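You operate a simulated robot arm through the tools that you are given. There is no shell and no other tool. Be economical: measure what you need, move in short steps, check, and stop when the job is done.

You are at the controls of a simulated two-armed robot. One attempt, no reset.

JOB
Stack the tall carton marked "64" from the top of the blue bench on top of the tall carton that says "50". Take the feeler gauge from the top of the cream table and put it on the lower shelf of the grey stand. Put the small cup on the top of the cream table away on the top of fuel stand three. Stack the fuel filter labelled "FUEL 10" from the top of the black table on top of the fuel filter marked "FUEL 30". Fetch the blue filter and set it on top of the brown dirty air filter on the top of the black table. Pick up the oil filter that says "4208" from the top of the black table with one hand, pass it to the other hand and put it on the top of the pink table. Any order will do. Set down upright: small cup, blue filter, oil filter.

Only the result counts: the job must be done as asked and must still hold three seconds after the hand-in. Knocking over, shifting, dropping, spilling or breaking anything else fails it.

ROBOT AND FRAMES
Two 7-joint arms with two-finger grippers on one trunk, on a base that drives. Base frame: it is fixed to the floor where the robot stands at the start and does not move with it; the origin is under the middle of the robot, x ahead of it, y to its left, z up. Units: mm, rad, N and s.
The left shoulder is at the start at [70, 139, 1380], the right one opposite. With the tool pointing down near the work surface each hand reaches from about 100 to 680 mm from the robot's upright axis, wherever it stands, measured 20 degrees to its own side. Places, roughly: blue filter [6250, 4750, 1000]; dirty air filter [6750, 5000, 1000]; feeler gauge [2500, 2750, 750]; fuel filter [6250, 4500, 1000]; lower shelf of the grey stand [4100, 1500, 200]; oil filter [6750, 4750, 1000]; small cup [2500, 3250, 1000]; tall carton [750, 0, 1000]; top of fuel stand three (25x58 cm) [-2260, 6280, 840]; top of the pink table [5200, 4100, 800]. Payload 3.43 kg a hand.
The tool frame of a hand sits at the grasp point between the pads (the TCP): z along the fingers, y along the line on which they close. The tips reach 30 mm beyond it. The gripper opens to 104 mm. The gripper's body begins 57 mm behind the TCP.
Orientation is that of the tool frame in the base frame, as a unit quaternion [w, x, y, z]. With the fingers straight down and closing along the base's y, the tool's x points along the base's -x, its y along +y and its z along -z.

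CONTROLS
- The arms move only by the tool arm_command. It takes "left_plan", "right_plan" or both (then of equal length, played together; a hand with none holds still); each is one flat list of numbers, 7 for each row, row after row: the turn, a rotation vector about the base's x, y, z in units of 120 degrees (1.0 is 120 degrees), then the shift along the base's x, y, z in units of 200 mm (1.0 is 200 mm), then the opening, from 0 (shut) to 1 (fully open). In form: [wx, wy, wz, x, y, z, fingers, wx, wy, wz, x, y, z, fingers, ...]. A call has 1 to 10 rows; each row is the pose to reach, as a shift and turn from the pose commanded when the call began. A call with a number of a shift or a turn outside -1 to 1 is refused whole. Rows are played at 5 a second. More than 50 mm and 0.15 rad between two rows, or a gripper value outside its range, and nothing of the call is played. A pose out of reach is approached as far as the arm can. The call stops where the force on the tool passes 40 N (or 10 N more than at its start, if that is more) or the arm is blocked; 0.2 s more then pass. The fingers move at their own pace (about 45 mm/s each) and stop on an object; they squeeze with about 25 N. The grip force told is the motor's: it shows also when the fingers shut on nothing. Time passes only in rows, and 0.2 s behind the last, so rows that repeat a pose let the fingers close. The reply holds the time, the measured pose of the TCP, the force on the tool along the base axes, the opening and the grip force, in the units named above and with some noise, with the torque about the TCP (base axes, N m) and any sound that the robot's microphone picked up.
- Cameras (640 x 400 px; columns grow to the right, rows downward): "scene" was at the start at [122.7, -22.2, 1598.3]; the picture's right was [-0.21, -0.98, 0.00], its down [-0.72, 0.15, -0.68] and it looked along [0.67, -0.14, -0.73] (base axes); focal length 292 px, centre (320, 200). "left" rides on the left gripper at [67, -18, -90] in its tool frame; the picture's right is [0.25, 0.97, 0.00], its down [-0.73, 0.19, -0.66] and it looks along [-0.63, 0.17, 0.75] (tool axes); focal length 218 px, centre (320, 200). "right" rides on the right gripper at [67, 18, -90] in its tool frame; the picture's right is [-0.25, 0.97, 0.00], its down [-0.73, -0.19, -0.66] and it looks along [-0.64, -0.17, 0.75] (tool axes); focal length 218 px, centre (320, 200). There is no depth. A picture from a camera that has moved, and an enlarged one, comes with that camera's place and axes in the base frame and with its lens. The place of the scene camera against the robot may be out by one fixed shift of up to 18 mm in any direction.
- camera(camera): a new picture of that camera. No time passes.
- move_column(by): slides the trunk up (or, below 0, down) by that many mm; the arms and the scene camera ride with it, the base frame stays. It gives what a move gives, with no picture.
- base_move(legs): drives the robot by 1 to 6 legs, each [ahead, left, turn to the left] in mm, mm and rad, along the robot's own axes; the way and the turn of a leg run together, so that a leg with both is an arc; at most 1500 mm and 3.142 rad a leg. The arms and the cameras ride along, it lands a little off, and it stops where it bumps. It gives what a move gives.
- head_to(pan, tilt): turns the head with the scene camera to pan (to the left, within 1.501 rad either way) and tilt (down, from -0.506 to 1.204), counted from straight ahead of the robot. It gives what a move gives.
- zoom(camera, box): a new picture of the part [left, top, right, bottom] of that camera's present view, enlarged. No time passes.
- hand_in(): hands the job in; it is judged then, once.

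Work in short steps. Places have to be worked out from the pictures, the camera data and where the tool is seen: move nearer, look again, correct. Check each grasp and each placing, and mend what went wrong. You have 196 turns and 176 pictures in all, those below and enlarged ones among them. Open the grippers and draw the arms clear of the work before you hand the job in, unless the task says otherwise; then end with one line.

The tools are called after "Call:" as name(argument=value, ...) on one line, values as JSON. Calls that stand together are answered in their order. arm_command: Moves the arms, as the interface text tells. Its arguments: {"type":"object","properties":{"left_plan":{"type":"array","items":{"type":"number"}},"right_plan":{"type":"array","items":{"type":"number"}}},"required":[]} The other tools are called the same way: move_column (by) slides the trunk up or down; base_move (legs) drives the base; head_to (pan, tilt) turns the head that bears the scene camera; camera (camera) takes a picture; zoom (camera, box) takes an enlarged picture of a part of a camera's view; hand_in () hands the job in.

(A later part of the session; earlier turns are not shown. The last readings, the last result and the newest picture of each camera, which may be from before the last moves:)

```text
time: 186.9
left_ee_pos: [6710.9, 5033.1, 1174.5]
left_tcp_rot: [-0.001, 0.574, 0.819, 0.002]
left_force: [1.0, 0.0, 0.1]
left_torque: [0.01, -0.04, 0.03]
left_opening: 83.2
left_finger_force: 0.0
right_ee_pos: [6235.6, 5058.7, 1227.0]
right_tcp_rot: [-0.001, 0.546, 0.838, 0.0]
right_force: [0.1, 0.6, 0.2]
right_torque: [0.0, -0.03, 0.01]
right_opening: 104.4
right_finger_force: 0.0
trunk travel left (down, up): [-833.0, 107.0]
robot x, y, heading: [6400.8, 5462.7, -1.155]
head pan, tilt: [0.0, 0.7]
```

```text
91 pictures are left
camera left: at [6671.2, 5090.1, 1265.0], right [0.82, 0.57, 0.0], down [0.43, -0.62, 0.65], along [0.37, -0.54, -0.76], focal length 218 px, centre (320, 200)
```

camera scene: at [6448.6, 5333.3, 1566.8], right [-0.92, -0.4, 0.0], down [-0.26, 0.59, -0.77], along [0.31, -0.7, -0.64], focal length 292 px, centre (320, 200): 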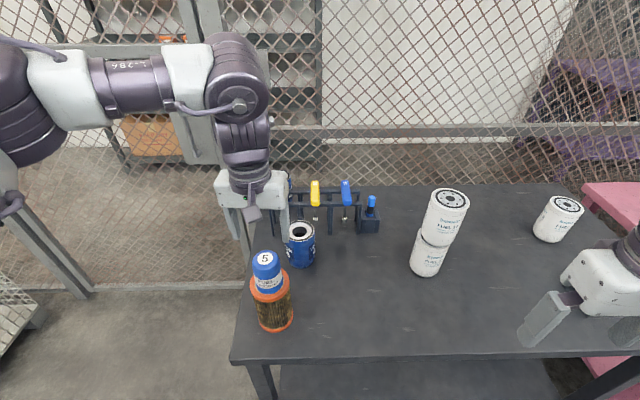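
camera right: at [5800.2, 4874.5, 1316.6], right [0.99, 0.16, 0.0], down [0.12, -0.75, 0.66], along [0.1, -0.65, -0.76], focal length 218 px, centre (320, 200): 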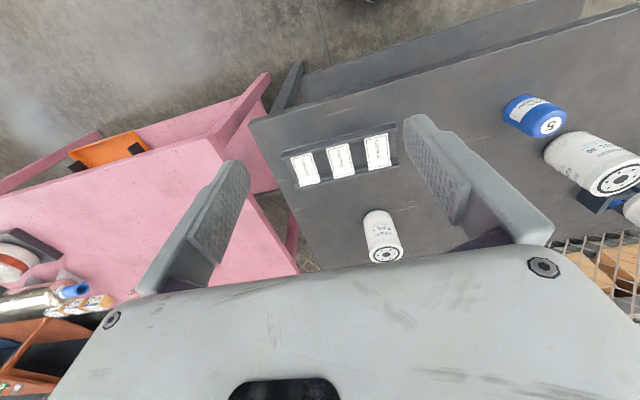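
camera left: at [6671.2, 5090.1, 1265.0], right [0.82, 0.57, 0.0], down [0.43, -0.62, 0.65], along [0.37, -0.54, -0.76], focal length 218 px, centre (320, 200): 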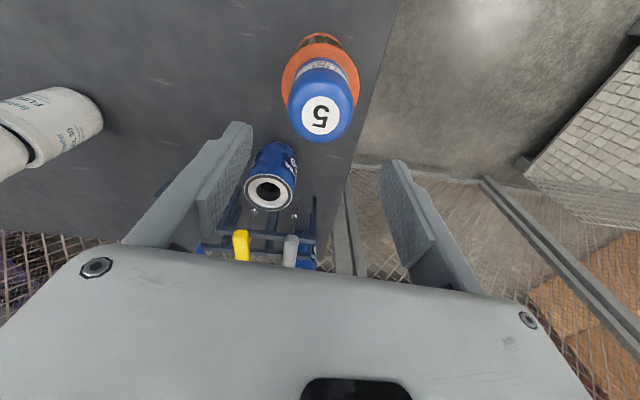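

The blue filter stands on the dirty filter. Now I'll move the left hand aside to see the oil filters near the rack.

Call:
arm_command(left_plan=[0, 0, 0, 0.1, 0.05, 0.1, 1, 0, 0, 0, 0.3, 0.13, 0.1, 1, 0, 0, 0, 0.5, 0.2, 0.1, 1, 0, 0, 0, 0.7, 0.3, 0.1, 1])

Call:
zoom(camera="scene", box=[250, 160, 410, 280])

Call:
camera(camera="right")

```text
time: 187.9
left_ee_pos: [6853.4, 5094.3, 1192.9]
left_tcp_rot: [-0.001, 0.574, 0.819, 0.001]
left_force: [0.5, 0.8, 0.7]
left_torque: [-0.02, 0.03, -0.02]
left_opening: 103.9
left_finger_force: 0.1
right_ee_pos: [6236.9, 5060.1, 1227.7]
right_tcp_rot: [-0.001, 0.546, 0.838, 0.0]
right_force: [0.2, -0.4, 0.9]
right_torque: [0.0, 0.0, 0.02]
right_opening: 103.9
right_finger_force: 0.1
trunk travel left (down, up): [-833.0, 107.0]
robot x, y, heading: [6402.0, 5457.2, -1.159]
head pan, tilt: [0.0, 0.7]
```

```text
3.33 times, centred on (330, 220) of scene
camera zoom: at [6451.4, 5333.7, 1566.8], right [-0.92, -0.4, 0.0], down [-0.26, 0.59, -0.77], along [0.31, -0.7, -0.64], focal length 975 px, centre (287, 133)
```

zoom: 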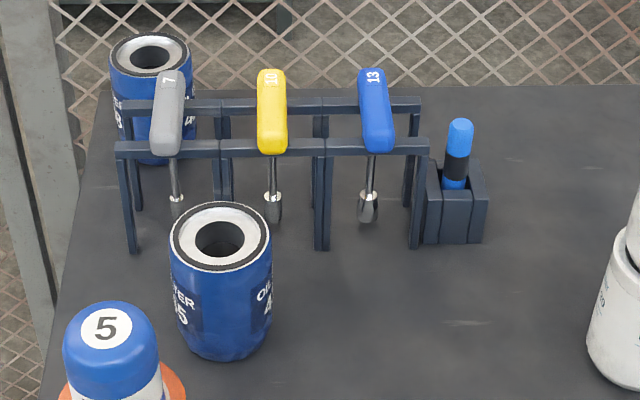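

```text
89 pictures are left
camera right: at [6226.8, 5127.2, 1317.3], right [0.99, 0.16, 0.0], down [0.12, -0.75, 0.66], along [0.1, -0.65, -0.75], focal length 218 px, centre (320, 200)
```

right: 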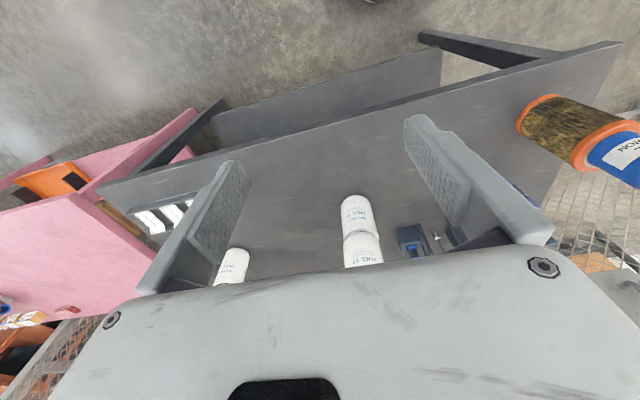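

The near oil filter reads 4165, so 4208 is the one in the far-left corner behind the tool rack. It's only reachable from the table's east end, with the right arm. I'll tuck the left hand and drive around the corner.

Call:
arm_command(left_plan=[0, 0, 0, -0.2, -0.06, 0.03, 1, 0, 0, 0, -0.4, -0.12, 0.03, 1, 0, 0, 0, -0.6, -0.18, 0.03, 1, 0, 0, 0, -0.8, -0.23, 0.03, 1, 0, 0, 0, -0.9, -0.26, 0.03, 1])

Call:
base_move(legs=[[49, 550, 0], [0, 0, -0.452], [220, 115, 0]])

Call:
head_to(pan=-0.2, tilt=0.65)

Call:
camera(camera="scene")

```text
time: 189.1
left_ee_pos: [6669.6, 5039.5, 1199.7]
left_tcp_rot: [-0.002, 0.573, 0.819, 0.003]
left_force: [0.0, -0.5, -0.1]
left_torque: [-0.01, 0.0, -0.01]
left_opening: 104.1
left_finger_force: 0.1
right_ee_pos: [6234.4, 5056.8, 1226.8]
right_tcp_rot: [0.0, 0.546, 0.838, 0.002]
right_force: [0.8, -0.9, -0.1]
right_torque: [0.01, -0.03, -0.04]
right_opening: 104.2
right_finger_force: 0.0
trunk travel left (down, up): [-833.0, 107.0]
robot x, y, heading: [6401.8, 5463.7, -1.154]
head pan, tilt: [0.0, 0.7]
```

```text
time: 195.1
left_ee_pos: [7082.1, 4918.5, 1201.7]
left_tcp_rot: [0.0, 0.746, 0.666, 0.002]
left_force: [-0.2, 0.4, 0.4]
left_torque: [-0.01, -0.03, 0.0]
left_opening: 103.7
left_finger_force: 0.1
right_ee_pos: [6701.8, 5128.5, 1226.0]
right_tcp_rot: [0.001, 0.723, 0.69, 0.001]
right_force: [0.2, 1.2, -0.3]
right_torque: [-0.05, -0.04, 0.01]
right_opening: 103.9
right_finger_force: 0.0
trunk travel left (down, up): [-833.0, 107.0]
robot x, y, heading: [7031.3, 5414.1, -1.619]
head pan, tilt: [0.0, 0.7]
```

```text
time: 195.8
left_ee_pos: [7083.2, 4916.0, 1199.7]
left_tcp_rot: [-0.001, 0.746, 0.666, 0.002]
left_force: [0.0, 0.0, -0.3]
left_torque: [-0.02, -0.04, 0.02]
left_opening: 104.3
left_finger_force: 0.0
right_ee_pos: [6701.9, 5126.2, 1226.4]
right_tcp_rot: [0.0, 0.723, 0.69, 0.002]
right_force: [0.7, -0.6, 0.6]
right_torque: [0.01, 0.0, 0.01]
right_opening: 104.2
right_finger_force: 0.1
trunk travel left (down, up): [-833.0, 107.0]
robot x, y, heading: [7031.2, 5412.9, -1.616]
head pan, tilt: [-0.201, 0.649]
```

```text
88 pictures are left
camera scene: at [7001.2, 5273.7, 1571.0], right [-0.97, 0.24, 0.0], down [0.15, 0.59, -0.8], along [-0.2, -0.77, -0.61], focal length 292 px, centre (320, 200)
```

scene: 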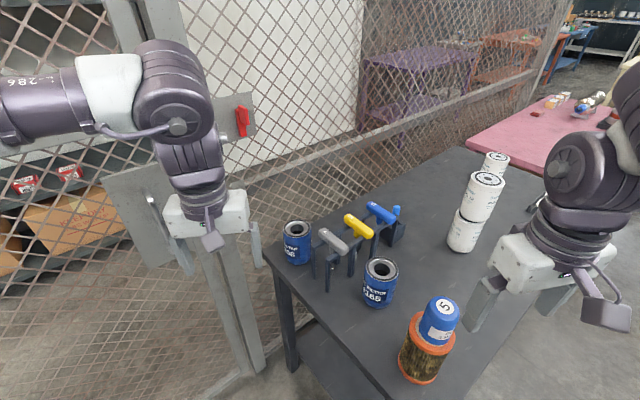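

Good view of both oil filters and the rack. I'll zoom to read the label and place 4208.

Call:
zoom(camera="scene", box=[260, 190, 420, 320])

```text
3.08 times, centred on (340, 255) of scene
camera zoom: at [7001.2, 5273.7, 1571.0], right [-0.97, 0.24, 0.0], down [0.15, 0.59, -0.8], along [-0.2, -0.77, -0.61], focal length 900 px, centre (258, 31)
```

zoom: 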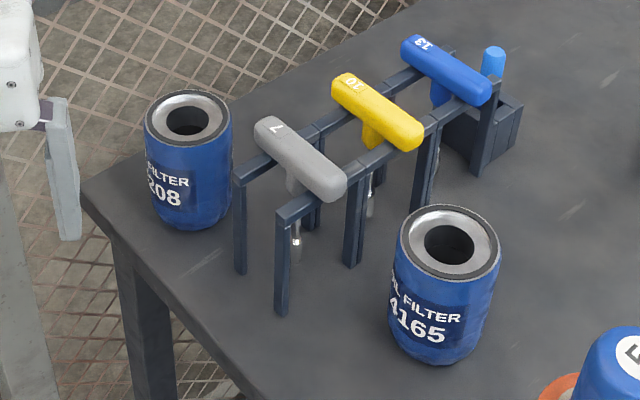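

Label "..208" is confirmed at about (6909,4625). I'll move in a bit, keeping the left hand clear of the fence post.

Call:
base_move(legs=[[191, 101, 0]])

Call:
camera(camera="right")

Call:
camera(camera="scene")

```text
time: 197.4
left_ee_pos: [7169.9, 4723.6, 1201.1]
left_tcp_rot: [0.0, 0.747, 0.664, 0.002]
left_force: [0.8, 0.5, 0.6]
left_torque: [-0.03, 0.0, 0.01]
left_opening: 104.1
left_finger_force: 0.2
right_ee_pos: [6790.9, 4934.6, 1226.5]
right_tcp_rot: [0.001, 0.725, 0.689, 0.0]
right_force: [-0.3, 0.1, -0.4]
right_torque: [-0.04, 0.0, 0.02]
right_opening: 104.1
right_finger_force: 0.0
trunk travel left (down, up): [-833.0, 107.0]
robot x, y, heading: [7121.3, 5215.1, -1.62]
head pan, tilt: [-0.201, 0.649]
```

```text
86 pictures are left
camera right: at [6812.0, 5000.6, 1316.9], right [0.95, -0.3, 0.0], down [-0.23, -0.72, 0.66], along [-0.2, -0.63, -0.75], focal length 218 px, centre (320, 200)
```

right: 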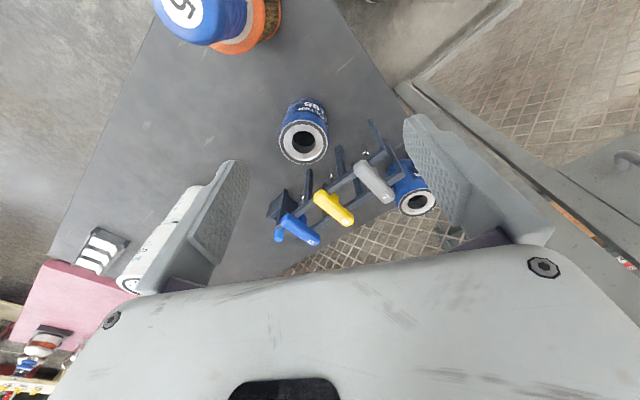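

```text
85 pictures are left
camera scene: at [7089.2, 5082.0, 1571.5], right [-0.97, 0.25, 0.0], down [0.15, 0.58, -0.8], along [-0.2, -0.77, -0.6], focal length 292 px, centre (320, 200)
```

scene: 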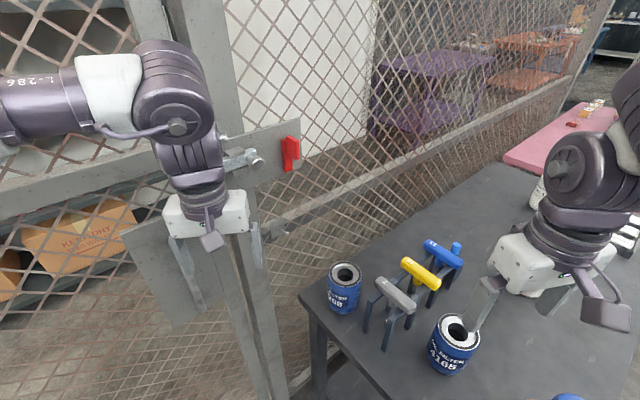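

From both cameras, 4208 is at about (6912,4632). I'll move the right hand over it.

Call:
arm_command(right_plan=[0, 0, 0, 0.08, -0.2, 0, 1, 0, 0, 0, 0.16, -0.4, 0, 1, 0, 0, 0, 0.24, -0.6, 0, 1, 0, 0, 0, 0.32, -0.8, 0, 1, 0, 0, 0, 0.4, -1.0, 0, 1])

Call:
arm_command(right_plan=[0, 0, 0, 0.08, -0.2, -0.05, 1, 0, 0, 0, 0.15, -0.36, -0.15, 1, 0, 0, 0, 0.205, -0.5, -0.3, 1, 0, 0, 0, 0.205, -0.5, -0.5, 1, 0, 0, 0, 0.205, -0.5, -0.65, 1, 0, 0, 0, 0.205, -0.5, -0.65, 1])

Call:
camera(camera="right")

Call:
camera(camera="scene")

```text
time: 198.7
left_ee_pos: [7172.9, 4717.2, 1198.4]
left_tcp_rot: [-0.002, 0.747, 0.664, 0.002]
left_force: [0.2, -0.5, -0.2]
left_torque: [0.07, -0.02, 0.0]
left_opening: 104.1
left_finger_force: 0.1
right_ee_pos: [6872.3, 4728.8, 1228.0]
right_tcp_rot: [-0.002, 0.725, 0.688, 0.001]
right_force: [-0.3, -1.9, -0.5]
right_torque: [0.06, 0.04, 0.0]
right_opening: 104.1
right_finger_force: 0.0
trunk travel left (down, up): [-833.0, 107.0]
robot x, y, heading: [7119.2, 5215.7, -1.621]
head pan, tilt: [-0.201, 0.649]
```

```text
time: 200.1
left_ee_pos: [7173.4, 4719.9, 1200.0]
left_tcp_rot: [-0.001, 0.747, 0.665, 0.002]
left_force: [0.4, -0.2, -0.5]
left_torque: [0.02, -0.01, -0.04]
left_opening: 104.0
left_finger_force: 0.1
right_ee_pos: [6858.9, 4698.3, 1122.0]
right_tcp_rot: [0.002, 0.725, 0.689, 0.002]
right_force: [-0.5, -0.3, 0.1]
right_torque: [-0.02, 0.0, 0.0]
right_opening: 104.0
right_finger_force: 0.0
right hand out of reach, approached as far as the arm can: row 1, 2, 3, 4, 5, 6
trunk travel left (down, up): [-833.0, 107.0]
robot x, y, heading: [7122.1, 5217.9, -1.623]
head pan, tilt: [-0.201, 0.649]
```

```text
84 pictures are left
camera right: at [6880.1, 4763.5, 1212.8], right [0.95, -0.3, 0.0], down [-0.23, -0.72, 0.66], along [-0.2, -0.63, -0.75], focal length 218 px, centre (320, 200)
```

right: 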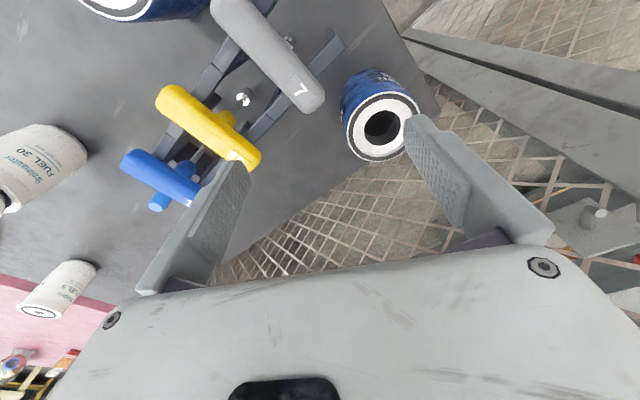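

```text
83 pictures are left
camera scene: at [7091.3, 5077.5, 1571.0], right [-0.97, 0.25, 0.0], down [0.15, 0.59, -0.8], along [-0.2, -0.77, -0.6], focal length 292 px, centre (320, 200)
```

scene: 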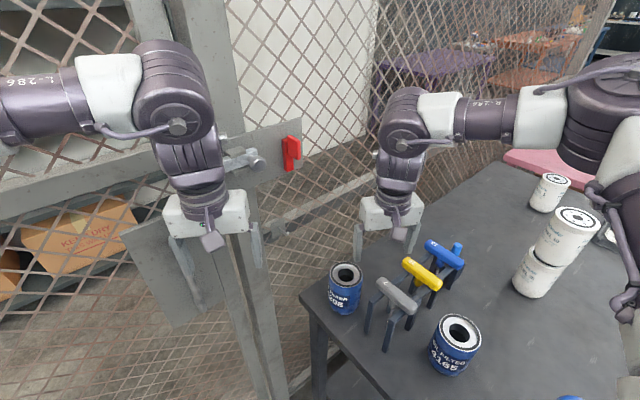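

The right arm stops short of the target. I'll pull the left hand back and down so it clears the fence post, then shift the base so the right hand lands over 4208.

Call:
arm_command(left_plan=[0, 0, 0, 0, 0.08, -0.15, 1, 0, 0, 0, 0, 0.18, -0.3, 1, 0, 0, 0, 0, 0.3, -0.5, 1, 0, 0, 0, 0.02, 0.42, -0.65, 1, 0, 0, 0, 0.02, 0.55, -0.8, 1])

```text
time: 201.2
left_ee_pos: [7198.0, 4770.4, 1018.5]
left_tcp_rot: [-0.004, 0.75, 0.662, 0.002]
left_force: [-0.3, 0.8, -0.7]
left_torque: [0.0, -0.02, 0.02]
left_opening: 104.3
left_finger_force: 0.1
left hand out of reach, approached as far as the arm can: row 2, 3, 4, 5
right_ee_pos: [6858.6, 4696.5, 1122.1]
right_tcp_rot: [0.0, 0.725, 0.689, 0.002]
right_force: [0.4, 0.3, -0.3]
right_torque: [0.03, 0.02, -0.01]
right_opening: 104.0
right_finger_force: 0.0
trunk travel left (down, up): [-833.0, 107.0]
robot x, y, heading: [7123.8, 5219.6, -1.623]
head pan, tilt: [-0.201, 0.649]
```

Left hand is better tucked. A small turn left plus 40 mm ahead will bring the right hand over 4208 while keeping the left clear of the post.

Call:
base_move(legs=[[0, 0, 0.1], [40, 0, 0]])

Call:
camera(camera="right")

```text
time: 202.7
left_ee_pos: [7242.6, 4748.5, 1023.3]
left_tcp_rot: [-0.002, 0.716, 0.698, 0.0]
left_force: [0.2, 0.9, 0.0]
left_torque: [-0.08, -0.02, -0.01]
left_opening: 103.8
left_finger_force: 0.1
right_ee_pos: [6911.9, 4642.5, 1127.4]
right_tcp_rot: [0.004, 0.69, 0.724, -0.001]
right_force: [-0.9, 1.7, 0.8]
right_torque: [-0.07, -0.06, -0.01]
right_opening: 104.0
right_finger_force: 0.0
trunk travel left (down, up): [-833.0, 107.0]
robot x, y, heading: [7124.4, 5180.5, -1.522]
head pan, tilt: [-0.201, 0.649]
```

```text
82 pictures are left
camera right: at [6927.3, 4711.1, 1216.8], right [0.98, -0.21, 0.01], down [-0.16, -0.73, 0.66], along [-0.13, -0.65, -0.75], focal length 218 px, centre (320, 200)
```

right: 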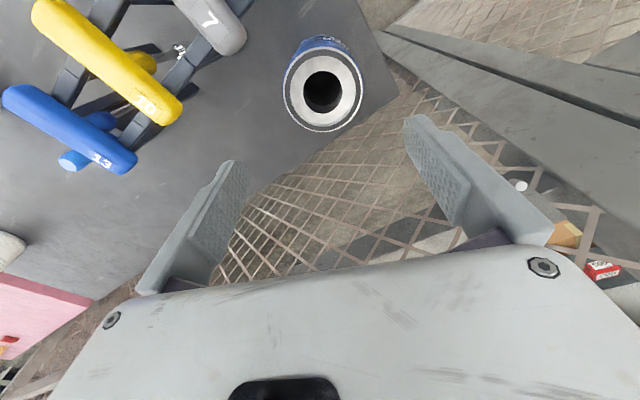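

4208 is nearly centred at (6917,4642). I'll shift +4 mm in x, descend to z 931 and grip.

Call:
arm_command(right_plan=[0, 0, 0, 0.02, 0, -0.15, 1, 0, 0, 0, 0.02, 0, -0.35, 1, 0, 0, 0, 0.02, 0, -0.55, 1, 0, 0, 0, 0.02, 0, -0.75, 1, 0, 0, 0, 0.02, 0, -0.9, 1, 0, 0, 0, 0.02, 0, -0.98, 1])

Call:
camera(camera="right")

```text
time: 204.1
left_ee_pos: [7246.6, 4743.2, 1022.0]
left_tcp_rot: [-0.004, 0.716, 0.698, 0.0]
left_force: [-0.2, 0.4, 0.1]
left_torque: [0.0, -0.02, 0.01]
left_opening: 104.2
left_finger_force: 0.0
right_ee_pos: [6874.0, 4679.6, 1014.1]
right_tcp_rot: [0.005, 0.688, 0.725, 0.0]
right_force: [5.7, -0.1, 33.5]
right_torque: [-0.3, -2.05, 0.0]
right_opening: 101.1
right_finger_force: 0.1
right hand out of reach, approached as far as the arm can: row 1, 2, 3, 4, 5, 6
trunk travel left (down, up): [-833.0, 107.0]
robot x, y, heading: [7121.7, 5176.2, -1.517]
head pan, tilt: [-0.201, 0.649]
```

```text
81 pictures are left
camera right: at [6889.0, 4748.6, 1103.1], right [0.98, -0.2, 0.01], down [-0.16, -0.73, 0.66], along [-0.13, -0.65, -0.75], focal length 218 px, centre (320, 200)
```

right: 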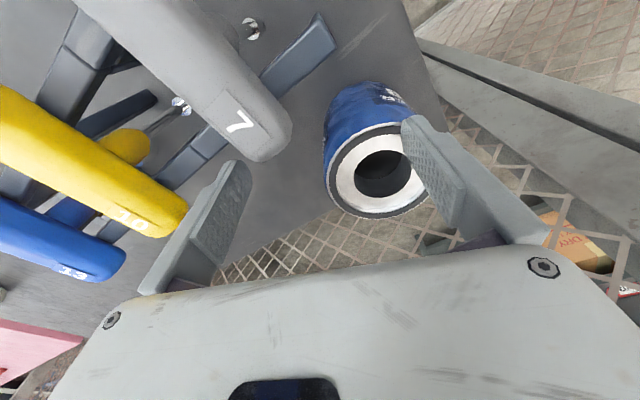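

The right arm drifted and its east finger touched the rim of 4208. I'll lift straight up at once.

Call:
arm_command(right_plan=[0, 0, 0, 0, 0, 0.1, 1, 0, 0, 0, 0, 0, 0.3, 1, 0, 0, 0, 0, 0, 0.5, 1, 0, 0, 0, 0, 0, 0.7, 1])

Call:
zoom(camera="scene", box=[220, 60, 640, 340])

```text
time: 205.1
left_ee_pos: [7243.6, 4741.4, 1019.7]
left_tcp_rot: [-0.005, 0.715, 0.699, 0.002]
left_force: [0.6, 0.1, 0.6]
left_torque: [0.01, -0.01, 0.01]
left_opening: 104.1
left_finger_force: 0.2
right_ee_pos: [6870.3, 4677.4, 1146.6]
right_tcp_rot: [0.0, 0.69, 0.724, 0.002]
right_force: [0.2, -0.2, -0.6]
right_torque: [0.02, -0.01, 0.0]
right_opening: 104.1
right_finger_force: 0.1
trunk travel left (down, up): [-833.0, 107.0]
robot x, y, heading: [7125.2, 5178.8, -1.525]
head pan, tilt: [-0.201, 0.649]
```

```text
1.43 times, centred on (430, 200) of scene
camera zoom: at [7106.3, 5037.4, 1571.0], right [-0.99, 0.15, 0.0], down [0.09, 0.6, -0.8], along [-0.12, -0.79, -0.6], focal length 418 px, centre (163, 200)
```

zoom: 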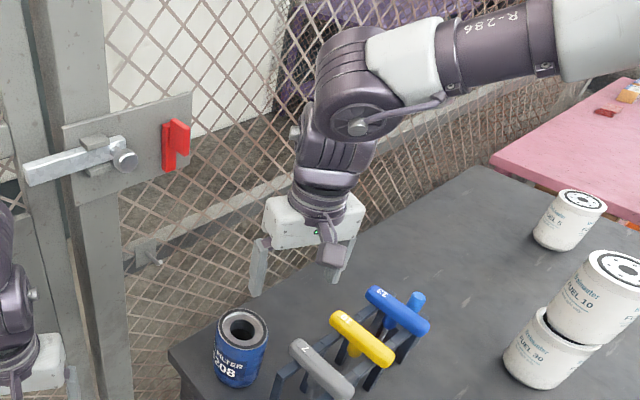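

4208 is unharmed. I'll rotate the right hand +80°, which worked well for this arm before, and then try reaching the filter.

Call:
arm_command(right_plan=[0, 0, 0.067, 0, 0, 0.02, 1, 0, 0, 0.134, 0, 0, 0.04, 1, 0, 0, 0.2, 0.02, -0.02, 0.06, 1, 0, 0, 0.267, 0.04, -0.04, 0.06, 1, 0, 0, 0.334, 0.07, -0.06, 0.06, 1, 0, 0, 0.4, 0.1, -0.08, 0.06, 1, 0, 0, 0.467, 0.13, -0.1, 0.06, 1, 0, 0, 0.534, 0.16, -0.12, 0.06, 1, 0, 0, 0.6, 0.2, -0.15, 0.06, 1, 0, 0, 0.667, 0.23, -0.17, 0.06, 1])

Call:
camera(camera="right")

```text
time: 207.2
left_ee_pos: [7245.1, 4740.7, 1019.4]
left_tcp_rot: [-0.004, 0.716, 0.698, 0.001]
left_force: [-0.3, 0.8, 0.1]
left_torque: [-0.01, 0.0, -0.04]
left_opening: 104.0
left_finger_force: 0.0
right_ee_pos: [6916.5, 4644.2, 1159.4]
right_tcp_rot: [0.001, 0.062, 0.998, 0.002]
right_force: [-0.2, -0.4, -1.1]
right_torque: [-0.01, 0.01, 0.02]
right_opening: 103.9
right_finger_force: 0.0
trunk travel left (down, up): [-833.0, 107.0]
robot x, y, heading: [7125.6, 5180.5, -1.519]
head pan, tilt: [-0.201, 0.649]
```

```text
79 pictures are left
camera right: at [6852.9, 4669.1, 1249.5], right [0.37, 0.93, 0.0], down [0.7, -0.28, 0.66], along [0.61, -0.24, -0.75], focal length 218 px, centre (320, 200)
```

right: 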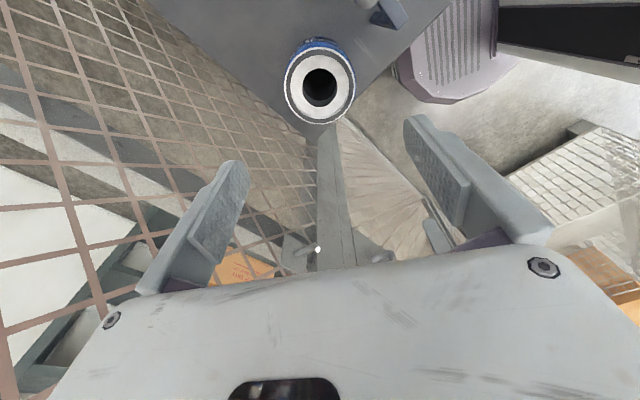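

With this yaw the reach is fine, and the hand is centred over 4208 at (6915,4643). I'll add 15° more to keep the camera clear of the rack handle, and descend part-way.

Call:
arm_command(right_plan=[0, 0, 0.042, 0, 0, -0.1, 1, 0, 0, 0.084, 0, 0, -0.25, 1, 0, 0, 0.125, 0, 0, -0.4, 1, 0, 0, 0.125, 0, 0, -0.55, 1, 0, 0, 0.125, 0, 0, -0.55, 1])

Call:
camera(camera="right")

Call:
camera(camera="scene")

```text
time: 208.4
left_ee_pos: [7244.2, 4740.7, 1019.9]
left_tcp_rot: [-0.004, 0.715, 0.699, 0.002]
left_force: [0.1, 0.5, -0.9]
left_torque: [-0.02, 0.01, -0.01]
left_opening: 104.3
left_finger_force: 0.0
right_ee_pos: [6901.5, 4658.6, 1059.7]
right_tcp_rot: [0.001, -0.069, 0.998, 0.001]
right_force: [-0.4, -0.4, -0.1]
right_torque: [0.0, -0.02, 0.03]
right_opening: 103.6
right_finger_force: 0.2
right hand out of reach, approached as far as the arm can: row 3, 4, 5
trunk travel left (down, up): [-833.0, 107.0]
robot x, y, heading: [7122.2, 5174.5, -1.523]
head pan, tilt: [-0.201, 0.649]
```

```text
78 pictures are left
camera right: at [6833.1, 4666.0, 1150.3], right [0.12, 0.99, 0.0], down [0.75, -0.09, 0.66], along [0.65, -0.08, -0.75], focal length 218 px, centre (320, 200)
```

right: 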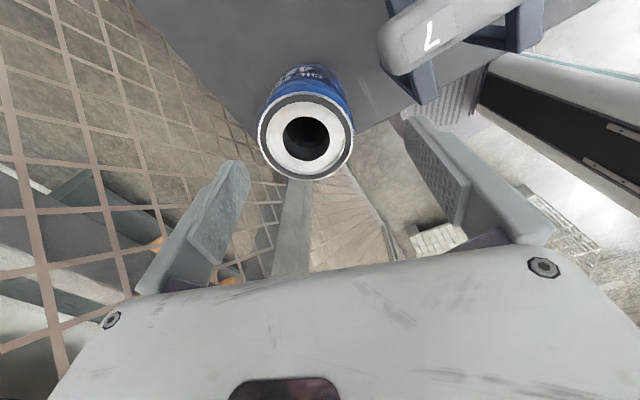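

```text
77 pictures are left
camera scene: at [7107.0, 5036.5, 1571.0], right [-0.99, 0.15, 0.0], down [0.09, 0.6, -0.8], along [-0.12, -0.79, -0.6], focal length 292 px, centre (320, 200)
```

scene: 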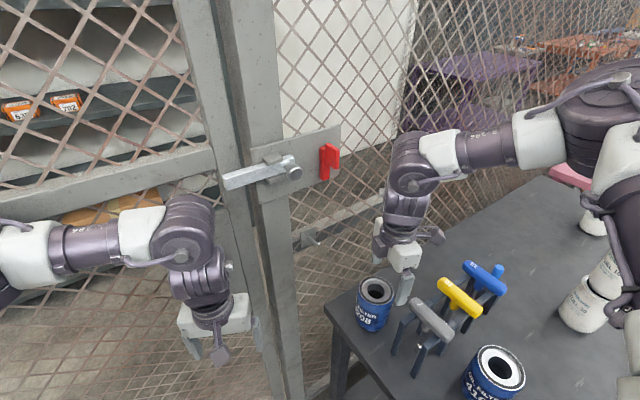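

Reach fails again when descending, so this arm pose is poor for that spot. I'll lift, rotate the hand back, and turn the base clockwise so the filter lies more in front of the right arm.

Call:
arm_command(right_plan=[0, 0, -0.06, 0, 0, 0.2, 1, 0, 0, -0.125, -0.02, 0.04, 0.4, 1, 0, 0, -0.19, -0.05, 0.1, 0.5, 1, 0, 0, -0.25, -0.1, 0.18, 0.5, 1, 0, 0, -0.31, -0.12, 0.25, 0.5, 1, 0, 0, -0.375, -0.12, 0.3, 0.5, 1, 0, 0, -0.44, -0.12, 0.3, 0.5, 1, 0, 0, -0.5, -0.12, 0.3, 0.5, 1, 0, 0, -0.56, -0.12, 0.3, 0.5, 1, 0, 0, -0.625, -0.12, 0.3, 0.5, 1])

Call:
base_move(legs=[[0, 0, -0.35]])

Call:
camera(camera="scene")

```text
time: 210.7
left_ee_pos: [7242.8, 4742.6, 1019.7]
left_tcp_rot: [-0.005, 0.716, 0.698, 0.003]
left_force: [-0.3, 0.3, -0.2]
left_torque: [0.02, 0.01, 0.0]
left_opening: 104.3
left_finger_force: 0.1
right_ee_pos: [6876.0, 4720.3, 1161.7]
right_tcp_rot: [0.0, 0.554, 0.833, 0.002]
right_force: [-0.8, 0.6, 0.3]
right_torque: [-0.03, -0.04, 0.0]
right_opening: 104.0
right_finger_force: 0.1
trunk travel left (down, up): [-833.0, 107.0]
robot x, y, heading: [7125.2, 5178.9, -1.521]
head pan, tilt: [-0.201, 0.649]
```

```text
time: 212.1
left_ee_pos: [7088.6, 4727.1, 1019.1]
left_tcp_rot: [-0.003, 0.826, 0.563, 0.003]
left_force: [-0.4, 0.2, 0.4]
left_torque: [-0.01, 0.02, -0.03]
left_opening: 104.3
left_finger_force: 0.0
right_ee_pos: [6735.1, 4830.2, 1161.4]
right_tcp_rot: [0.002, 0.689, 0.725, 0.001]
right_force: [0.3, -0.4, 0.4]
right_torque: [0.04, -0.01, -0.01]
right_opening: 104.0
right_finger_force: 0.1
trunk travel left (down, up): [-833.0, 107.0]
robot x, y, heading: [7122.0, 5182.3, -1.871]
head pan, tilt: [-0.201, 0.649]
```

```text
76 pictures are left
camera scene: at [7061.9, 5048.2, 1571.0], right [-0.88, 0.48, 0.0], down [0.29, 0.53, -0.8], along [-0.38, -0.7, -0.6], focal length 292 px, centre (320, 200)
```

scene: 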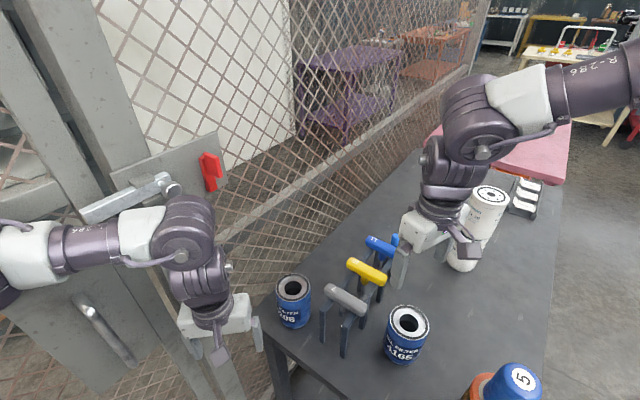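

4208 is now well in front. I'll move the right hand over it along the straight line.

Call:
arm_command(right_plan=[0, 0, 0, 0.13, -0.135, 0, 1, 0, 0, 0, 0.27, -0.27, 0, 1, 0, 0, 0, 0.4, -0.41, 0, 1, 0, 0, 0, 0.53, -0.55, 0, 1, 0, 0, 0, 0.66, -0.69, 0, 1, 0, 0, 0, 0.79, -0.82, 0, 1, 0, 0, 0, 0.9, -0.935, 0, 1])

```text
time: 213.7
left_ee_pos: [7086.2, 4727.3, 1020.9]
left_tcp_rot: [-0.004, 0.826, 0.563, 0.002]
left_force: [0.2, 0.5, -0.3]
left_torque: [-0.01, 0.04, 0.01]
left_opening: 104.0
left_finger_force: 0.1
right_ee_pos: [6798.4, 4768.4, 1160.8]
right_tcp_rot: [0.003, 0.69, 0.724, 0.001]
right_force: [-0.8, 0.2, 0.6]
right_torque: [-0.01, 0.0, -0.02]
right_opening: 103.9
right_finger_force: 0.1
right hand out of reach, approached as far as the arm can: row 3, 4, 5, 6, 7
trunk travel left (down, up): [-833.0, 107.0]
robot x, y, heading: [7122.1, 5180.3, -1.872]
head pan, tilt: [-0.201, 0.649]
```

The arm is limited again at this yaw, but earlier at +80° yaw with the previous heading it did reach the spot. I'll rotate the hand +60° and turn the base back.

Call:
arm_command(right_plan=[0, 0, 0.063, 0, 0, 0.01, 1, 0, 0, 0.126, 0, 0, 0.01, 1, 0, 0, 0.189, 0, 0, 0.01, 1, 0, 0, 0.252, 0, 0, 0.01, 1, 0, 0, 0.315, 0, 0, 0.01, 1, 0, 0, 0.378, 0, 0, 0.01, 1, 0, 0, 0.44, 0, 0, 0.01, 1, 0, 0, 0.5, 0, 0, 0.01, 1])

Call:
base_move(legs=[[0, 0, 0.35]])

```text
time: 215.5
left_ee_pos: [7087.9, 4726.3, 1020.9]
left_tcp_rot: [-0.005, 0.826, 0.563, 0.003]
left_force: [-0.3, -0.2, 0.2]
left_torque: [-0.02, 0.0, -0.03]
left_opening: 104.3
left_finger_force: 0.0
right_ee_pos: [6799.1, 4770.2, 1160.9]
right_tcp_rot: [0.001, 0.234, 0.972, 0.001]
right_force: [0.3, -0.3, -0.1]
right_torque: [0.0, 0.02, -0.01]
right_opening: 103.9
right_finger_force: 0.0
trunk travel left (down, up): [-833.0, 107.0]
robot x, y, heading: [7122.2, 5179.0, -1.868]
head pan, tilt: [-0.201, 0.649]
```

```text
time: 217.0
left_ee_pos: [7244.8, 4742.5, 1019.7]
left_tcp_rot: [-0.003, 0.715, 0.7, 0.003]
left_force: [0.6, 0.7, 0.1]
left_torque: [-0.04, 0.0, -0.01]
left_opening: 104.1
left_finger_force: 0.1
right_ee_pos: [6958.9, 4683.0, 1160.6]
right_tcp_rot: [0.002, 0.061, 0.998, 0.002]
right_force: [-0.2, -0.2, 0.1]
right_torque: [0.0, -0.01, 0.01]
right_opening: 104.1
right_finger_force: 0.0
trunk travel left (down, up): [-833.0, 107.0]
robot x, y, heading: [7125.6, 5175.8, -1.52]
head pan, tilt: [-0.201, 0.649]
```

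I'll nudge the base 40 mm ahead and 20 mm right, then finish the alignment with the arm and descend part-way.

Call:
base_move(legs=[[40, -20, 0]])

Call:
arm_command(right_plan=[0, 0, 0, -0.1, 0, 0, 1, 0, 0, 0, -0.125, 0, -0.15, 1, 0, 0, 0, -0.125, 0, -0.3, 1, 0, 0, 0, -0.125, 0, -0.45, 1, 0, 0, 0, -0.125, 0, -0.45, 1])

Call:
camera(camera="right")

```text
time: 217.9
left_ee_pos: [7225.3, 4703.5, 1021.5]
left_tcp_rot: [-0.003, 0.715, 0.699, 0.003]
left_force: [0.1, -0.4, -0.3]
left_torque: [0.01, 0.02, 0.04]
left_opening: 104.1
left_finger_force: 0.1
right_ee_pos: [6940.6, 4645.5, 1161.9]
right_tcp_rot: [0.003, 0.061, 0.998, 0.0]
right_force: [-0.8, -0.1, -1.0]
right_torque: [-0.02, -0.01, -0.01]
right_opening: 104.0
right_finger_force: 0.0
trunk travel left (down, up): [-833.0, 107.0]
robot x, y, heading: [7102.3, 5137.9, -1.519]
head pan, tilt: [-0.201, 0.649]
```

```text
time: 219.1
left_ee_pos: [7225.0, 4703.6, 1020.5]
left_tcp_rot: [-0.004, 0.715, 0.699, 0.002]
left_force: [-0.4, -0.5, -0.1]
left_torque: [-0.02, 0.0, -0.03]
left_opening: 103.8
left_finger_force: 0.1
right_ee_pos: [6911.7, 4647.6, 1073.1]
right_tcp_rot: [0.003, 0.061, 0.998, 0.0]
right_force: [-0.3, -0.4, -0.5]
right_torque: [-0.04, 0.02, -0.01]
right_opening: 104.3
right_finger_force: 0.0
right hand out of reach, approached as far as the arm can: row 4, 5
trunk travel left (down, up): [-833.0, 107.0]
robot x, y, heading: [7103.7, 5137.5, -1.517]
head pan, tilt: [-0.201, 0.649]
```

```text
75 pictures are left
camera right: at [6847.6, 4673.1, 1162.1], right [0.37, 0.93, 0.0], down [0.7, -0.28, 0.66], along [0.61, -0.24, -0.75], focal length 218 px, centre (320, 200)
```

right: 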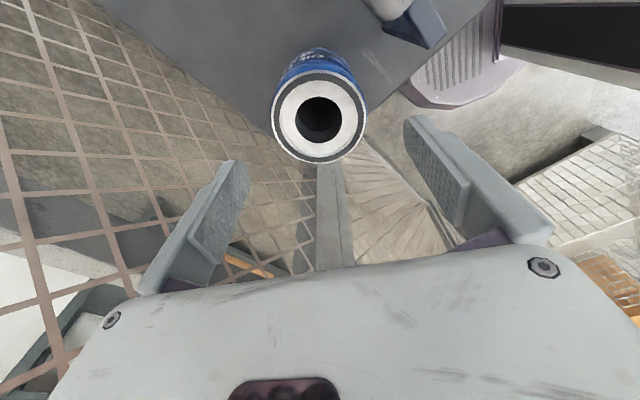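

The right elbow is riding high, which is why it can't reach down. I'll hold the hand at the reachable height over 4208 and lower with the trunk instead.

Call:
arm_command(right_plan=[0, 0, 0, 0, 0, 0.15, 1, 0, 0, 0, 0.01, -0.01, 0.3, 1, 0, 0, 0, 0.02, -0.022, 0.43, 1, 0, 0, 0, 0.02, -0.022, 0.43, 1])

Call:
move_column(by=-120)

Call:
camera(camera="right")

Call:
camera(camera="scene")

```text
time: 220.1
left_ee_pos: [7225.6, 4703.2, 1021.3]
left_tcp_rot: [-0.003, 0.715, 0.699, 0.002]
left_force: [-0.2, 0.8, -0.2]
left_torque: [0.02, -0.01, 0.01]
left_opening: 104.2
left_finger_force: 0.0
right_ee_pos: [6916.0, 4644.4, 1158.7]
right_tcp_rot: [0.002, 0.061, 0.998, 0.0]
right_force: [0.1, 0.1, 0.8]
right_torque: [0.03, 0.0, 0.01]
right_opening: 104.1
right_finger_force: 0.1
trunk travel left (down, up): [-833.0, 107.0]
robot x, y, heading: [7105.4, 5138.7, -1.518]
head pan, tilt: [-0.201, 0.649]
```

```text
time: 221.6
left_ee_pos: [7216.3, 4706.3, 907.4]
left_tcp_rot: [0.003, 0.718, 0.696, -0.001]
left_force: [-0.9, -0.3, 0.4]
left_torque: [-0.01, -0.02, -0.05]
left_opening: 103.9
left_finger_force: 0.0
right_ee_pos: [6907.7, 4648.8, 1040.6]
right_tcp_rot: [0.006, 0.062, 0.998, -0.004]
right_force: [0.1, -0.9, -0.5]
right_torque: [0.01, -0.03, 0.02]
right_opening: 103.9
right_finger_force: 0.1
trunk travel left (down, up): [-713.0, 227.0]
robot x, y, heading: [7103.7, 5141.0, -1.521]
head pan, tilt: [-0.201, 0.649]
```

```text
74 pictures are left
camera right: at [6842.5, 4676.3, 1129.8], right [0.37, 0.93, 0.0], down [0.69, -0.28, 0.67], along [0.62, -0.25, -0.75], focal length 218 px, centre (320, 200)
```

right: 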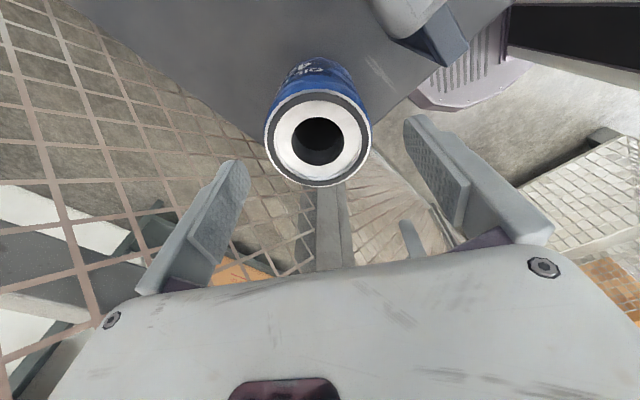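

```text
73 pictures are left
camera scene: at [7075.9, 5007.9, 1452.5], right [-0.99, 0.15, -0.01], down [0.1, 0.59, -0.8], along [-0.12, -0.79, -0.6], focal length 292 px, centre (320, 200)
```

scene: 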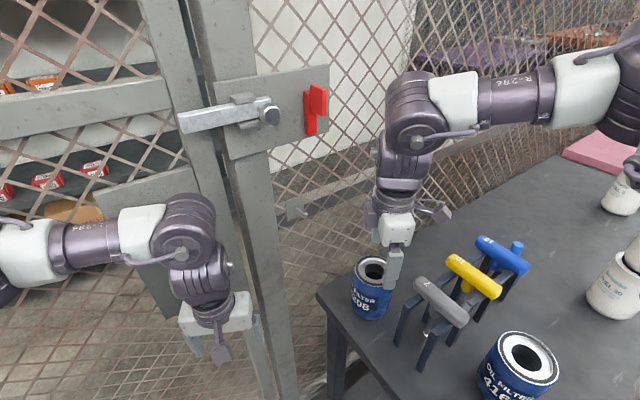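

Lowering made the left elbow lean on the fence. I'll raise the trunk back, then swing the left hand out to the left so its elbow comes away from the fence.

Call:
move_column(by=120)

Call:
arm_command(left_plan=[0, 0, 0.03, 0.18, 0.117, 0.05, 1, 0, 0, 0.06, 0.36, 0.234, 0.1, 1, 0, 0, 0.09, 0.54, 0.35, 0.1, 1, 0, 0, 0.12, 0.72, 0.468, 0.1, 1, 0, 0, 0.15, 0.895, 0.585, 0.1, 1])

Call:
arm_command(left_plan=[0, 0, 0.03, 0.18, 0.117, 0, 1, 0, 0, 0.06, 0.36, 0.234, 0, 1, 0, 0, 0.09, 0.54, 0.35, 0, 1, 0, 0, 0.12, 0.72, 0.468, 0, 1, 0, 0, 0.15, 0.895, 0.585, 0, 1])

Call:
camera(camera="scene")

```text
time: 223.1
left_ee_pos: [7226.0, 4703.7, 1022.4]
left_tcp_rot: [-0.003, 0.715, 0.699, 0.001]
left_force: [-1.1, -0.2, -1.2]
left_torque: [-0.02, 0.04, -0.03]
left_opening: 104.0
left_finger_force: 0.0
right_ee_pos: [6917.5, 4643.6, 1159.6]
right_tcp_rot: [0.002, 0.061, 0.998, -0.001]
right_force: [0.1, -0.3, 0.2]
right_torque: [0.0, 0.03, 0.03]
right_opening: 103.9
right_finger_force: 0.0
trunk travel left (down, up): [-833.0, 107.0]
robot x, y, heading: [7104.4, 5136.6, -1.521]
head pan, tilt: [-0.201, 0.649]
```

```text
time: 223.4
left_ee_pos: [7227.2, 4705.6, 1021.6]
left_tcp_rot: [-0.009, 0.715, 0.699, -0.004]
left_force: [1.8, -0.9, 1.0]
left_torque: [0.16, 0.18, 0.01]
left_opening: 104.0
left_finger_force: 0.0
left hand out of reach, approached as far as the arm can: row 1
right_ee_pos: [6910.2, 4643.6, 1156.8]
right_tcp_rot: [0.004, 0.062, 0.998, 0.001]
right_force: [-0.7, -0.4, -0.7]
right_torque: [0.04, 0.0, 0.04]
right_opening: 103.9
right_finger_force: 0.1
trunk travel left (down, up): [-833.0, 107.0]
robot x, y, heading: [7105.2, 5142.0, -1.52]
head pan, tilt: [-0.201, 0.649]
stopped in row 1 (left hand): the force on the tool passed its limit at 74 N (the readings are from after the stop); the commanded pose is now the measured one
```

```text
time: 223.7
left_ee_pos: [7227.3, 4708.7, 1025.1]
left_tcp_rot: [-0.015, 0.718, 0.696, -0.015]
left_force: [-1.5, 1.5, 0.3]
left_torque: [-0.05, -0.1, -0.01]
left_opening: 104.3
left_finger_force: 0.0
left hand out of reach, approached as far as the arm can: row 1
right_ee_pos: [6912.3, 4644.7, 1158.5]
right_tcp_rot: [0.004, 0.062, 0.998, -0.002]
right_force: [-0.5, 1.4, -0.3]
right_torque: [-0.08, -0.01, 0.0]
right_opening: 103.9
right_finger_force: 0.1
trunk travel left (down, up): [-833.0, 107.0]
robot x, y, heading: [7105.3, 5138.0, -1.526]
head pan, tilt: [-0.201, 0.649]
stopped in row 1 (left hand): the force on the tool passed its limit at 77 N (the readings are from after the stop); the commanded pose is now the measured one
```

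```text
72 pictures are left
camera scene: at [7082.1, 5000.2, 1571.4], right [-0.99, 0.15, 0.0], down [0.1, 0.6, -0.8], along [-0.12, -0.79, -0.6], focal length 292 px, centre (320, 200)
```

scene: 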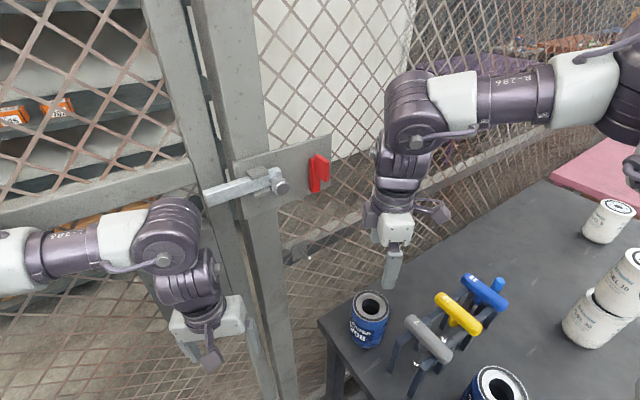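

The left elbow is against the fence. I'll back the base 180 mm, then swing the left hand out.

Call:
base_move(legs=[[-180, 0, 0]])

Call:
arm_command(left_plan=[0, 0, 0, 0.15, 0.1, 0.1, 1, 0, 0, 0, 0.3, 0.2, 0.2, 1, 0, 0, 0, 0.5, 0.33, 0.25, 1, 0, 0, 0, 0.68, 0.45, 0.25, 1, 0, 0, 0, 0.85, 0.57, 0.25, 1])

```text
time: 225.2
left_ee_pos: [7223.6, 4881.4, 1021.1]
left_tcp_rot: [-0.018, 0.716, 0.698, -0.015]
left_force: [-0.9, -0.3, 0.3]
left_torque: [0.04, 0.0, -0.01]
left_opening: 104.4
left_finger_force: 0.1
right_ee_pos: [6907.5, 4816.6, 1156.8]
right_tcp_rot: [0.001, 0.062, 0.998, 0.001]
right_force: [0.1, 0.2, 0.2]
right_torque: [0.05, 0.0, 0.01]
right_opening: 103.8
right_finger_force: 0.0
trunk travel left (down, up): [-833.0, 107.0]
robot x, y, heading: [7095.4, 5316.2, -1.523]
head pan, tilt: [-0.201, 0.649]
```

```text
time: 226.4
left_ee_pos: [7393.3, 4999.8, 1069.8]
left_tcp_rot: [-0.017, 0.717, 0.697, -0.017]
left_force: [0.5, 0.3, 0.3]
left_torque: [0.02, 0.03, -0.01]
left_opening: 103.7
left_finger_force: 0.1
left hand out of reach, approached as far as the arm can: row 1, 2, 3
right_ee_pos: [6909.7, 4821.5, 1160.1]
right_tcp_rot: [0.001, 0.061, 0.998, 0.0]
right_force: [0.5, -1.1, -0.3]
right_torque: [0.02, 0.01, 0.0]
right_opening: 104.0
right_finger_force: 0.1
trunk travel left (down, up): [-833.0, 107.0]
robot x, y, heading: [7097.5, 5315.5, -1.524]
head pan, tilt: [-0.201, 0.649]
```

It's moving freely now. One more step out and back for the left hand.

Call:
arm_command(left_plan=[0, 0, 0.03, 0.18, 0.13, 0, 1, 0, 0, 0.06, 0.36, 0.26, 0, 1, 0, 0, 0.1, 0.55, 0.4, 0, 1, 0, 0, 0.14, 0.75, 0.54, 0, 1, 0, 0, 0.18, 0.95, 0.68, 0, 1])

Call:
head_to(pan=0.5, tilt=0.5)

Call:
camera(camera="scene")

```text
time: 227.8
left_ee_pos: [7583.5, 5085.9, 1100.2]
left_tcp_rot: [0.044, 0.571, 0.814, -0.094]
left_force: [0.5, -0.2, -0.4]
left_torque: [0.01, -0.01, -0.02]
left_opening: 103.8
left_finger_force: 0.0
left hand out of reach, approached as far as the arm can: row 1, 2, 3, 4
right_ee_pos: [6906.8, 4818.3, 1157.5]
right_tcp_rot: [0.003, 0.062, 0.998, 0.0]
right_force: [-0.6, 0.0, -0.1]
right_torque: [0.06, -0.05, -0.01]
right_opening: 104.2
right_finger_force: 0.1
trunk travel left (down, up): [-833.0, 107.0]
robot x, y, heading: [7095.9, 5315.6, -1.527]
head pan, tilt: [-0.201, 0.649]
stopped in row 5 (left hand): the arm was blocked; the commanded pose is now the measured one
```

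```text
time: 228.9
left_ee_pos: [7585.1, 5089.3, 1100.1]
left_tcp_rot: [0.042, 0.571, 0.815, -0.095]
left_force: [-0.4, 0.0, -0.5]
left_torque: [-0.04, 0.02, 0.01]
left_opening: 103.8
left_finger_force: 0.0
right_ee_pos: [6909.7, 4821.0, 1159.0]
right_tcp_rot: [0.002, 0.061, 0.998, 0.0]
right_force: [0.3, 1.3, 0.6]
right_torque: [-0.04, 0.01, -0.01]
right_opening: 104.2
right_finger_force: 0.0
trunk travel left (down, up): [-833.0, 107.0]
robot x, y, heading: [7092.9, 5315.4, -1.522]
head pan, tilt: [0.499, 0.499]
```

```text
71 pictures are left
camera scene: at [7140.6, 5183.8, 1584.5], right [-0.85, -0.52, 0.0], down [-0.25, 0.41, -0.88], along [0.46, -0.75, -0.48], focal length 292 px, centre (320, 200)
```

scene: 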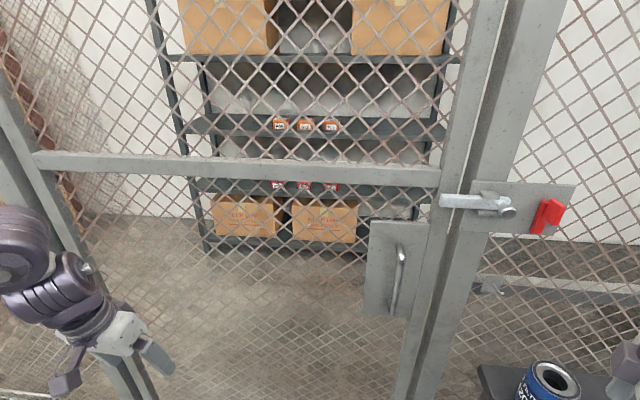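

The left arm is out to the side with its elbow away from the fence. I'll drive forward again to bring the right hand over 4208.

Call:
base_move(legs=[[177, -1, 0]])

Call:
head_to(pan=-0.201, tilt=0.649)

Call:
camera(camera="right")

```text
time: 230.4
left_ee_pos: [7591.7, 4921.0, 1100.3]
left_tcp_rot: [0.044, 0.571, 0.814, -0.096]
left_force: [-0.1, 0.1, 0.4]
left_torque: [-0.03, -0.01, 0.02]
left_opening: 104.0
left_finger_force: 0.0
right_ee_pos: [6916.0, 4652.6, 1160.8]
right_tcp_rot: [0.002, 0.061, 0.998, -0.002]
right_force: [0.3, 0.3, 0.0]
right_torque: [-0.01, -0.01, 0.01]
right_opening: 104.2
right_finger_force: 0.1
trunk travel left (down, up): [-833.0, 107.0]
robot x, y, heading: [7105.0, 5148.0, -1.525]
head pan, tilt: [0.499, 0.499]
```

```text
time: 231.4
left_ee_pos: [7591.5, 4919.6, 1099.0]
left_tcp_rot: [0.043, 0.571, 0.814, -0.094]
left_force: [-0.3, -0.1, 0.6]
left_torque: [0.0, 0.02, 0.01]
left_opening: 104.4
left_finger_force: 0.0
right_ee_pos: [6915.5, 4651.5, 1159.1]
right_tcp_rot: [0.001, 0.06, 0.998, 0.0]
right_force: [-0.7, -0.4, -0.3]
right_torque: [-0.05, 0.0, -0.01]
right_opening: 103.9
right_finger_force: 0.2
trunk travel left (down, up): [-833.0, 107.0]
robot x, y, heading: [7101.8, 5146.9, -1.52]
head pan, tilt: [-0.201, 0.649]
```

```text
70 pictures are left
camera right: at [6851.7, 4676.5, 1248.9], right [0.37, 0.93, 0.0], down [0.7, -0.28, 0.66], along [0.61, -0.24, -0.75], focal length 218 px, centre (320, 200)
```

right: 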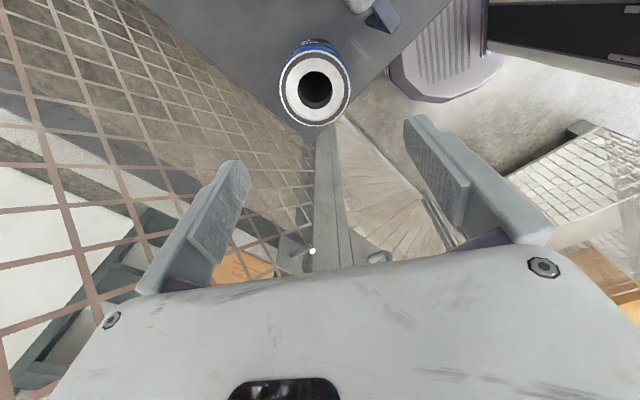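

4208's centre is at (6916,4643). I'll shift the arm 8 mm and lower the trunk in stages.

Call:
arm_command(right_plan=[0, 0, 0, 0.002, -0.02, 0, 1, 0, 0, 0, 0.003, -0.04, 0, 1])

Call:
move_column(by=-130)

Call:
camera(camera="right")

Call:
camera(camera="scene")

```text
time: 232.0
left_ee_pos: [7591.5, 4918.4, 1100.0]
left_tcp_rot: [0.043, 0.571, 0.815, -0.094]
left_force: [0.1, -0.7, 0.1]
left_torque: [0.0, -0.01, -0.02]
left_opening: 104.0
left_finger_force: 0.1
right_ee_pos: [6916.6, 4641.5, 1158.9]
right_tcp_rot: [0.002, 0.06, 0.998, 0.0]
right_force: [0.6, 0.8, 0.3]
right_torque: [-0.03, 0.0, -0.01]
right_opening: 104.1
right_finger_force: 0.1
trunk travel left (down, up): [-833.0, 107.0]
robot x, y, heading: [7105.9, 5143.9, -1.523]
head pan, tilt: [-0.201, 0.649]
```

```text
time: 233.6
left_ee_pos: [7591.7, 4918.1, 969.9]
left_tcp_rot: [0.043, 0.571, 0.814, -0.093]
left_force: [0.1, -0.2, 0.1]
left_torque: [-0.03, 0.0, 0.01]
left_opening: 104.1
left_finger_force: 0.1
right_ee_pos: [6915.9, 4642.5, 1028.8]
right_tcp_rot: [0.002, 0.06, 0.998, 0.0]
right_force: [-0.9, -0.2, 0.3]
right_torque: [-0.06, 0.0, -0.01]
right_opening: 104.1
right_finger_force: 0.1
trunk travel left (down, up): [-703.0, 237.0]
robot x, y, heading: [7102.6, 5148.1, -1.527]
head pan, tilt: [-0.201, 0.649]
```

```text
69 pictures are left
camera right: at [6852.4, 4667.9, 1118.6], right [0.37, 0.93, 0.0], down [0.7, -0.28, 0.66], along [0.61, -0.24, -0.75], focal length 218 px, centre (320, 200)
```

right: 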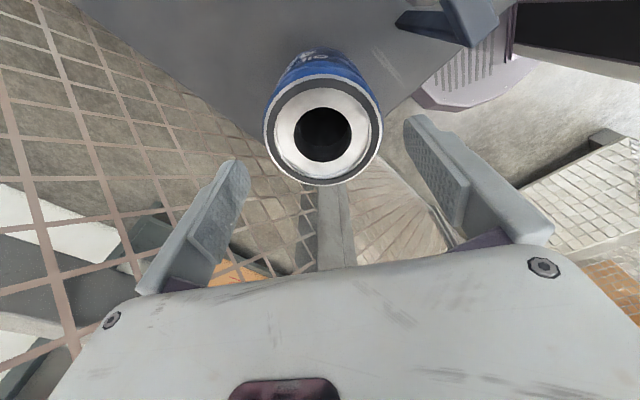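

```text
68 pictures are left
camera scene: at [7086.7, 5004.9, 1441.1], right [-0.99, 0.15, 0.0], down [0.09, 0.6, -0.8], along [-0.12, -0.79, -0.6], focal length 292 px, centre (320, 200)
```

scene: 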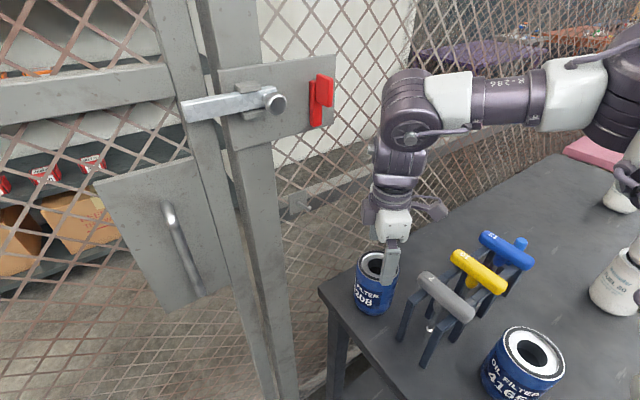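

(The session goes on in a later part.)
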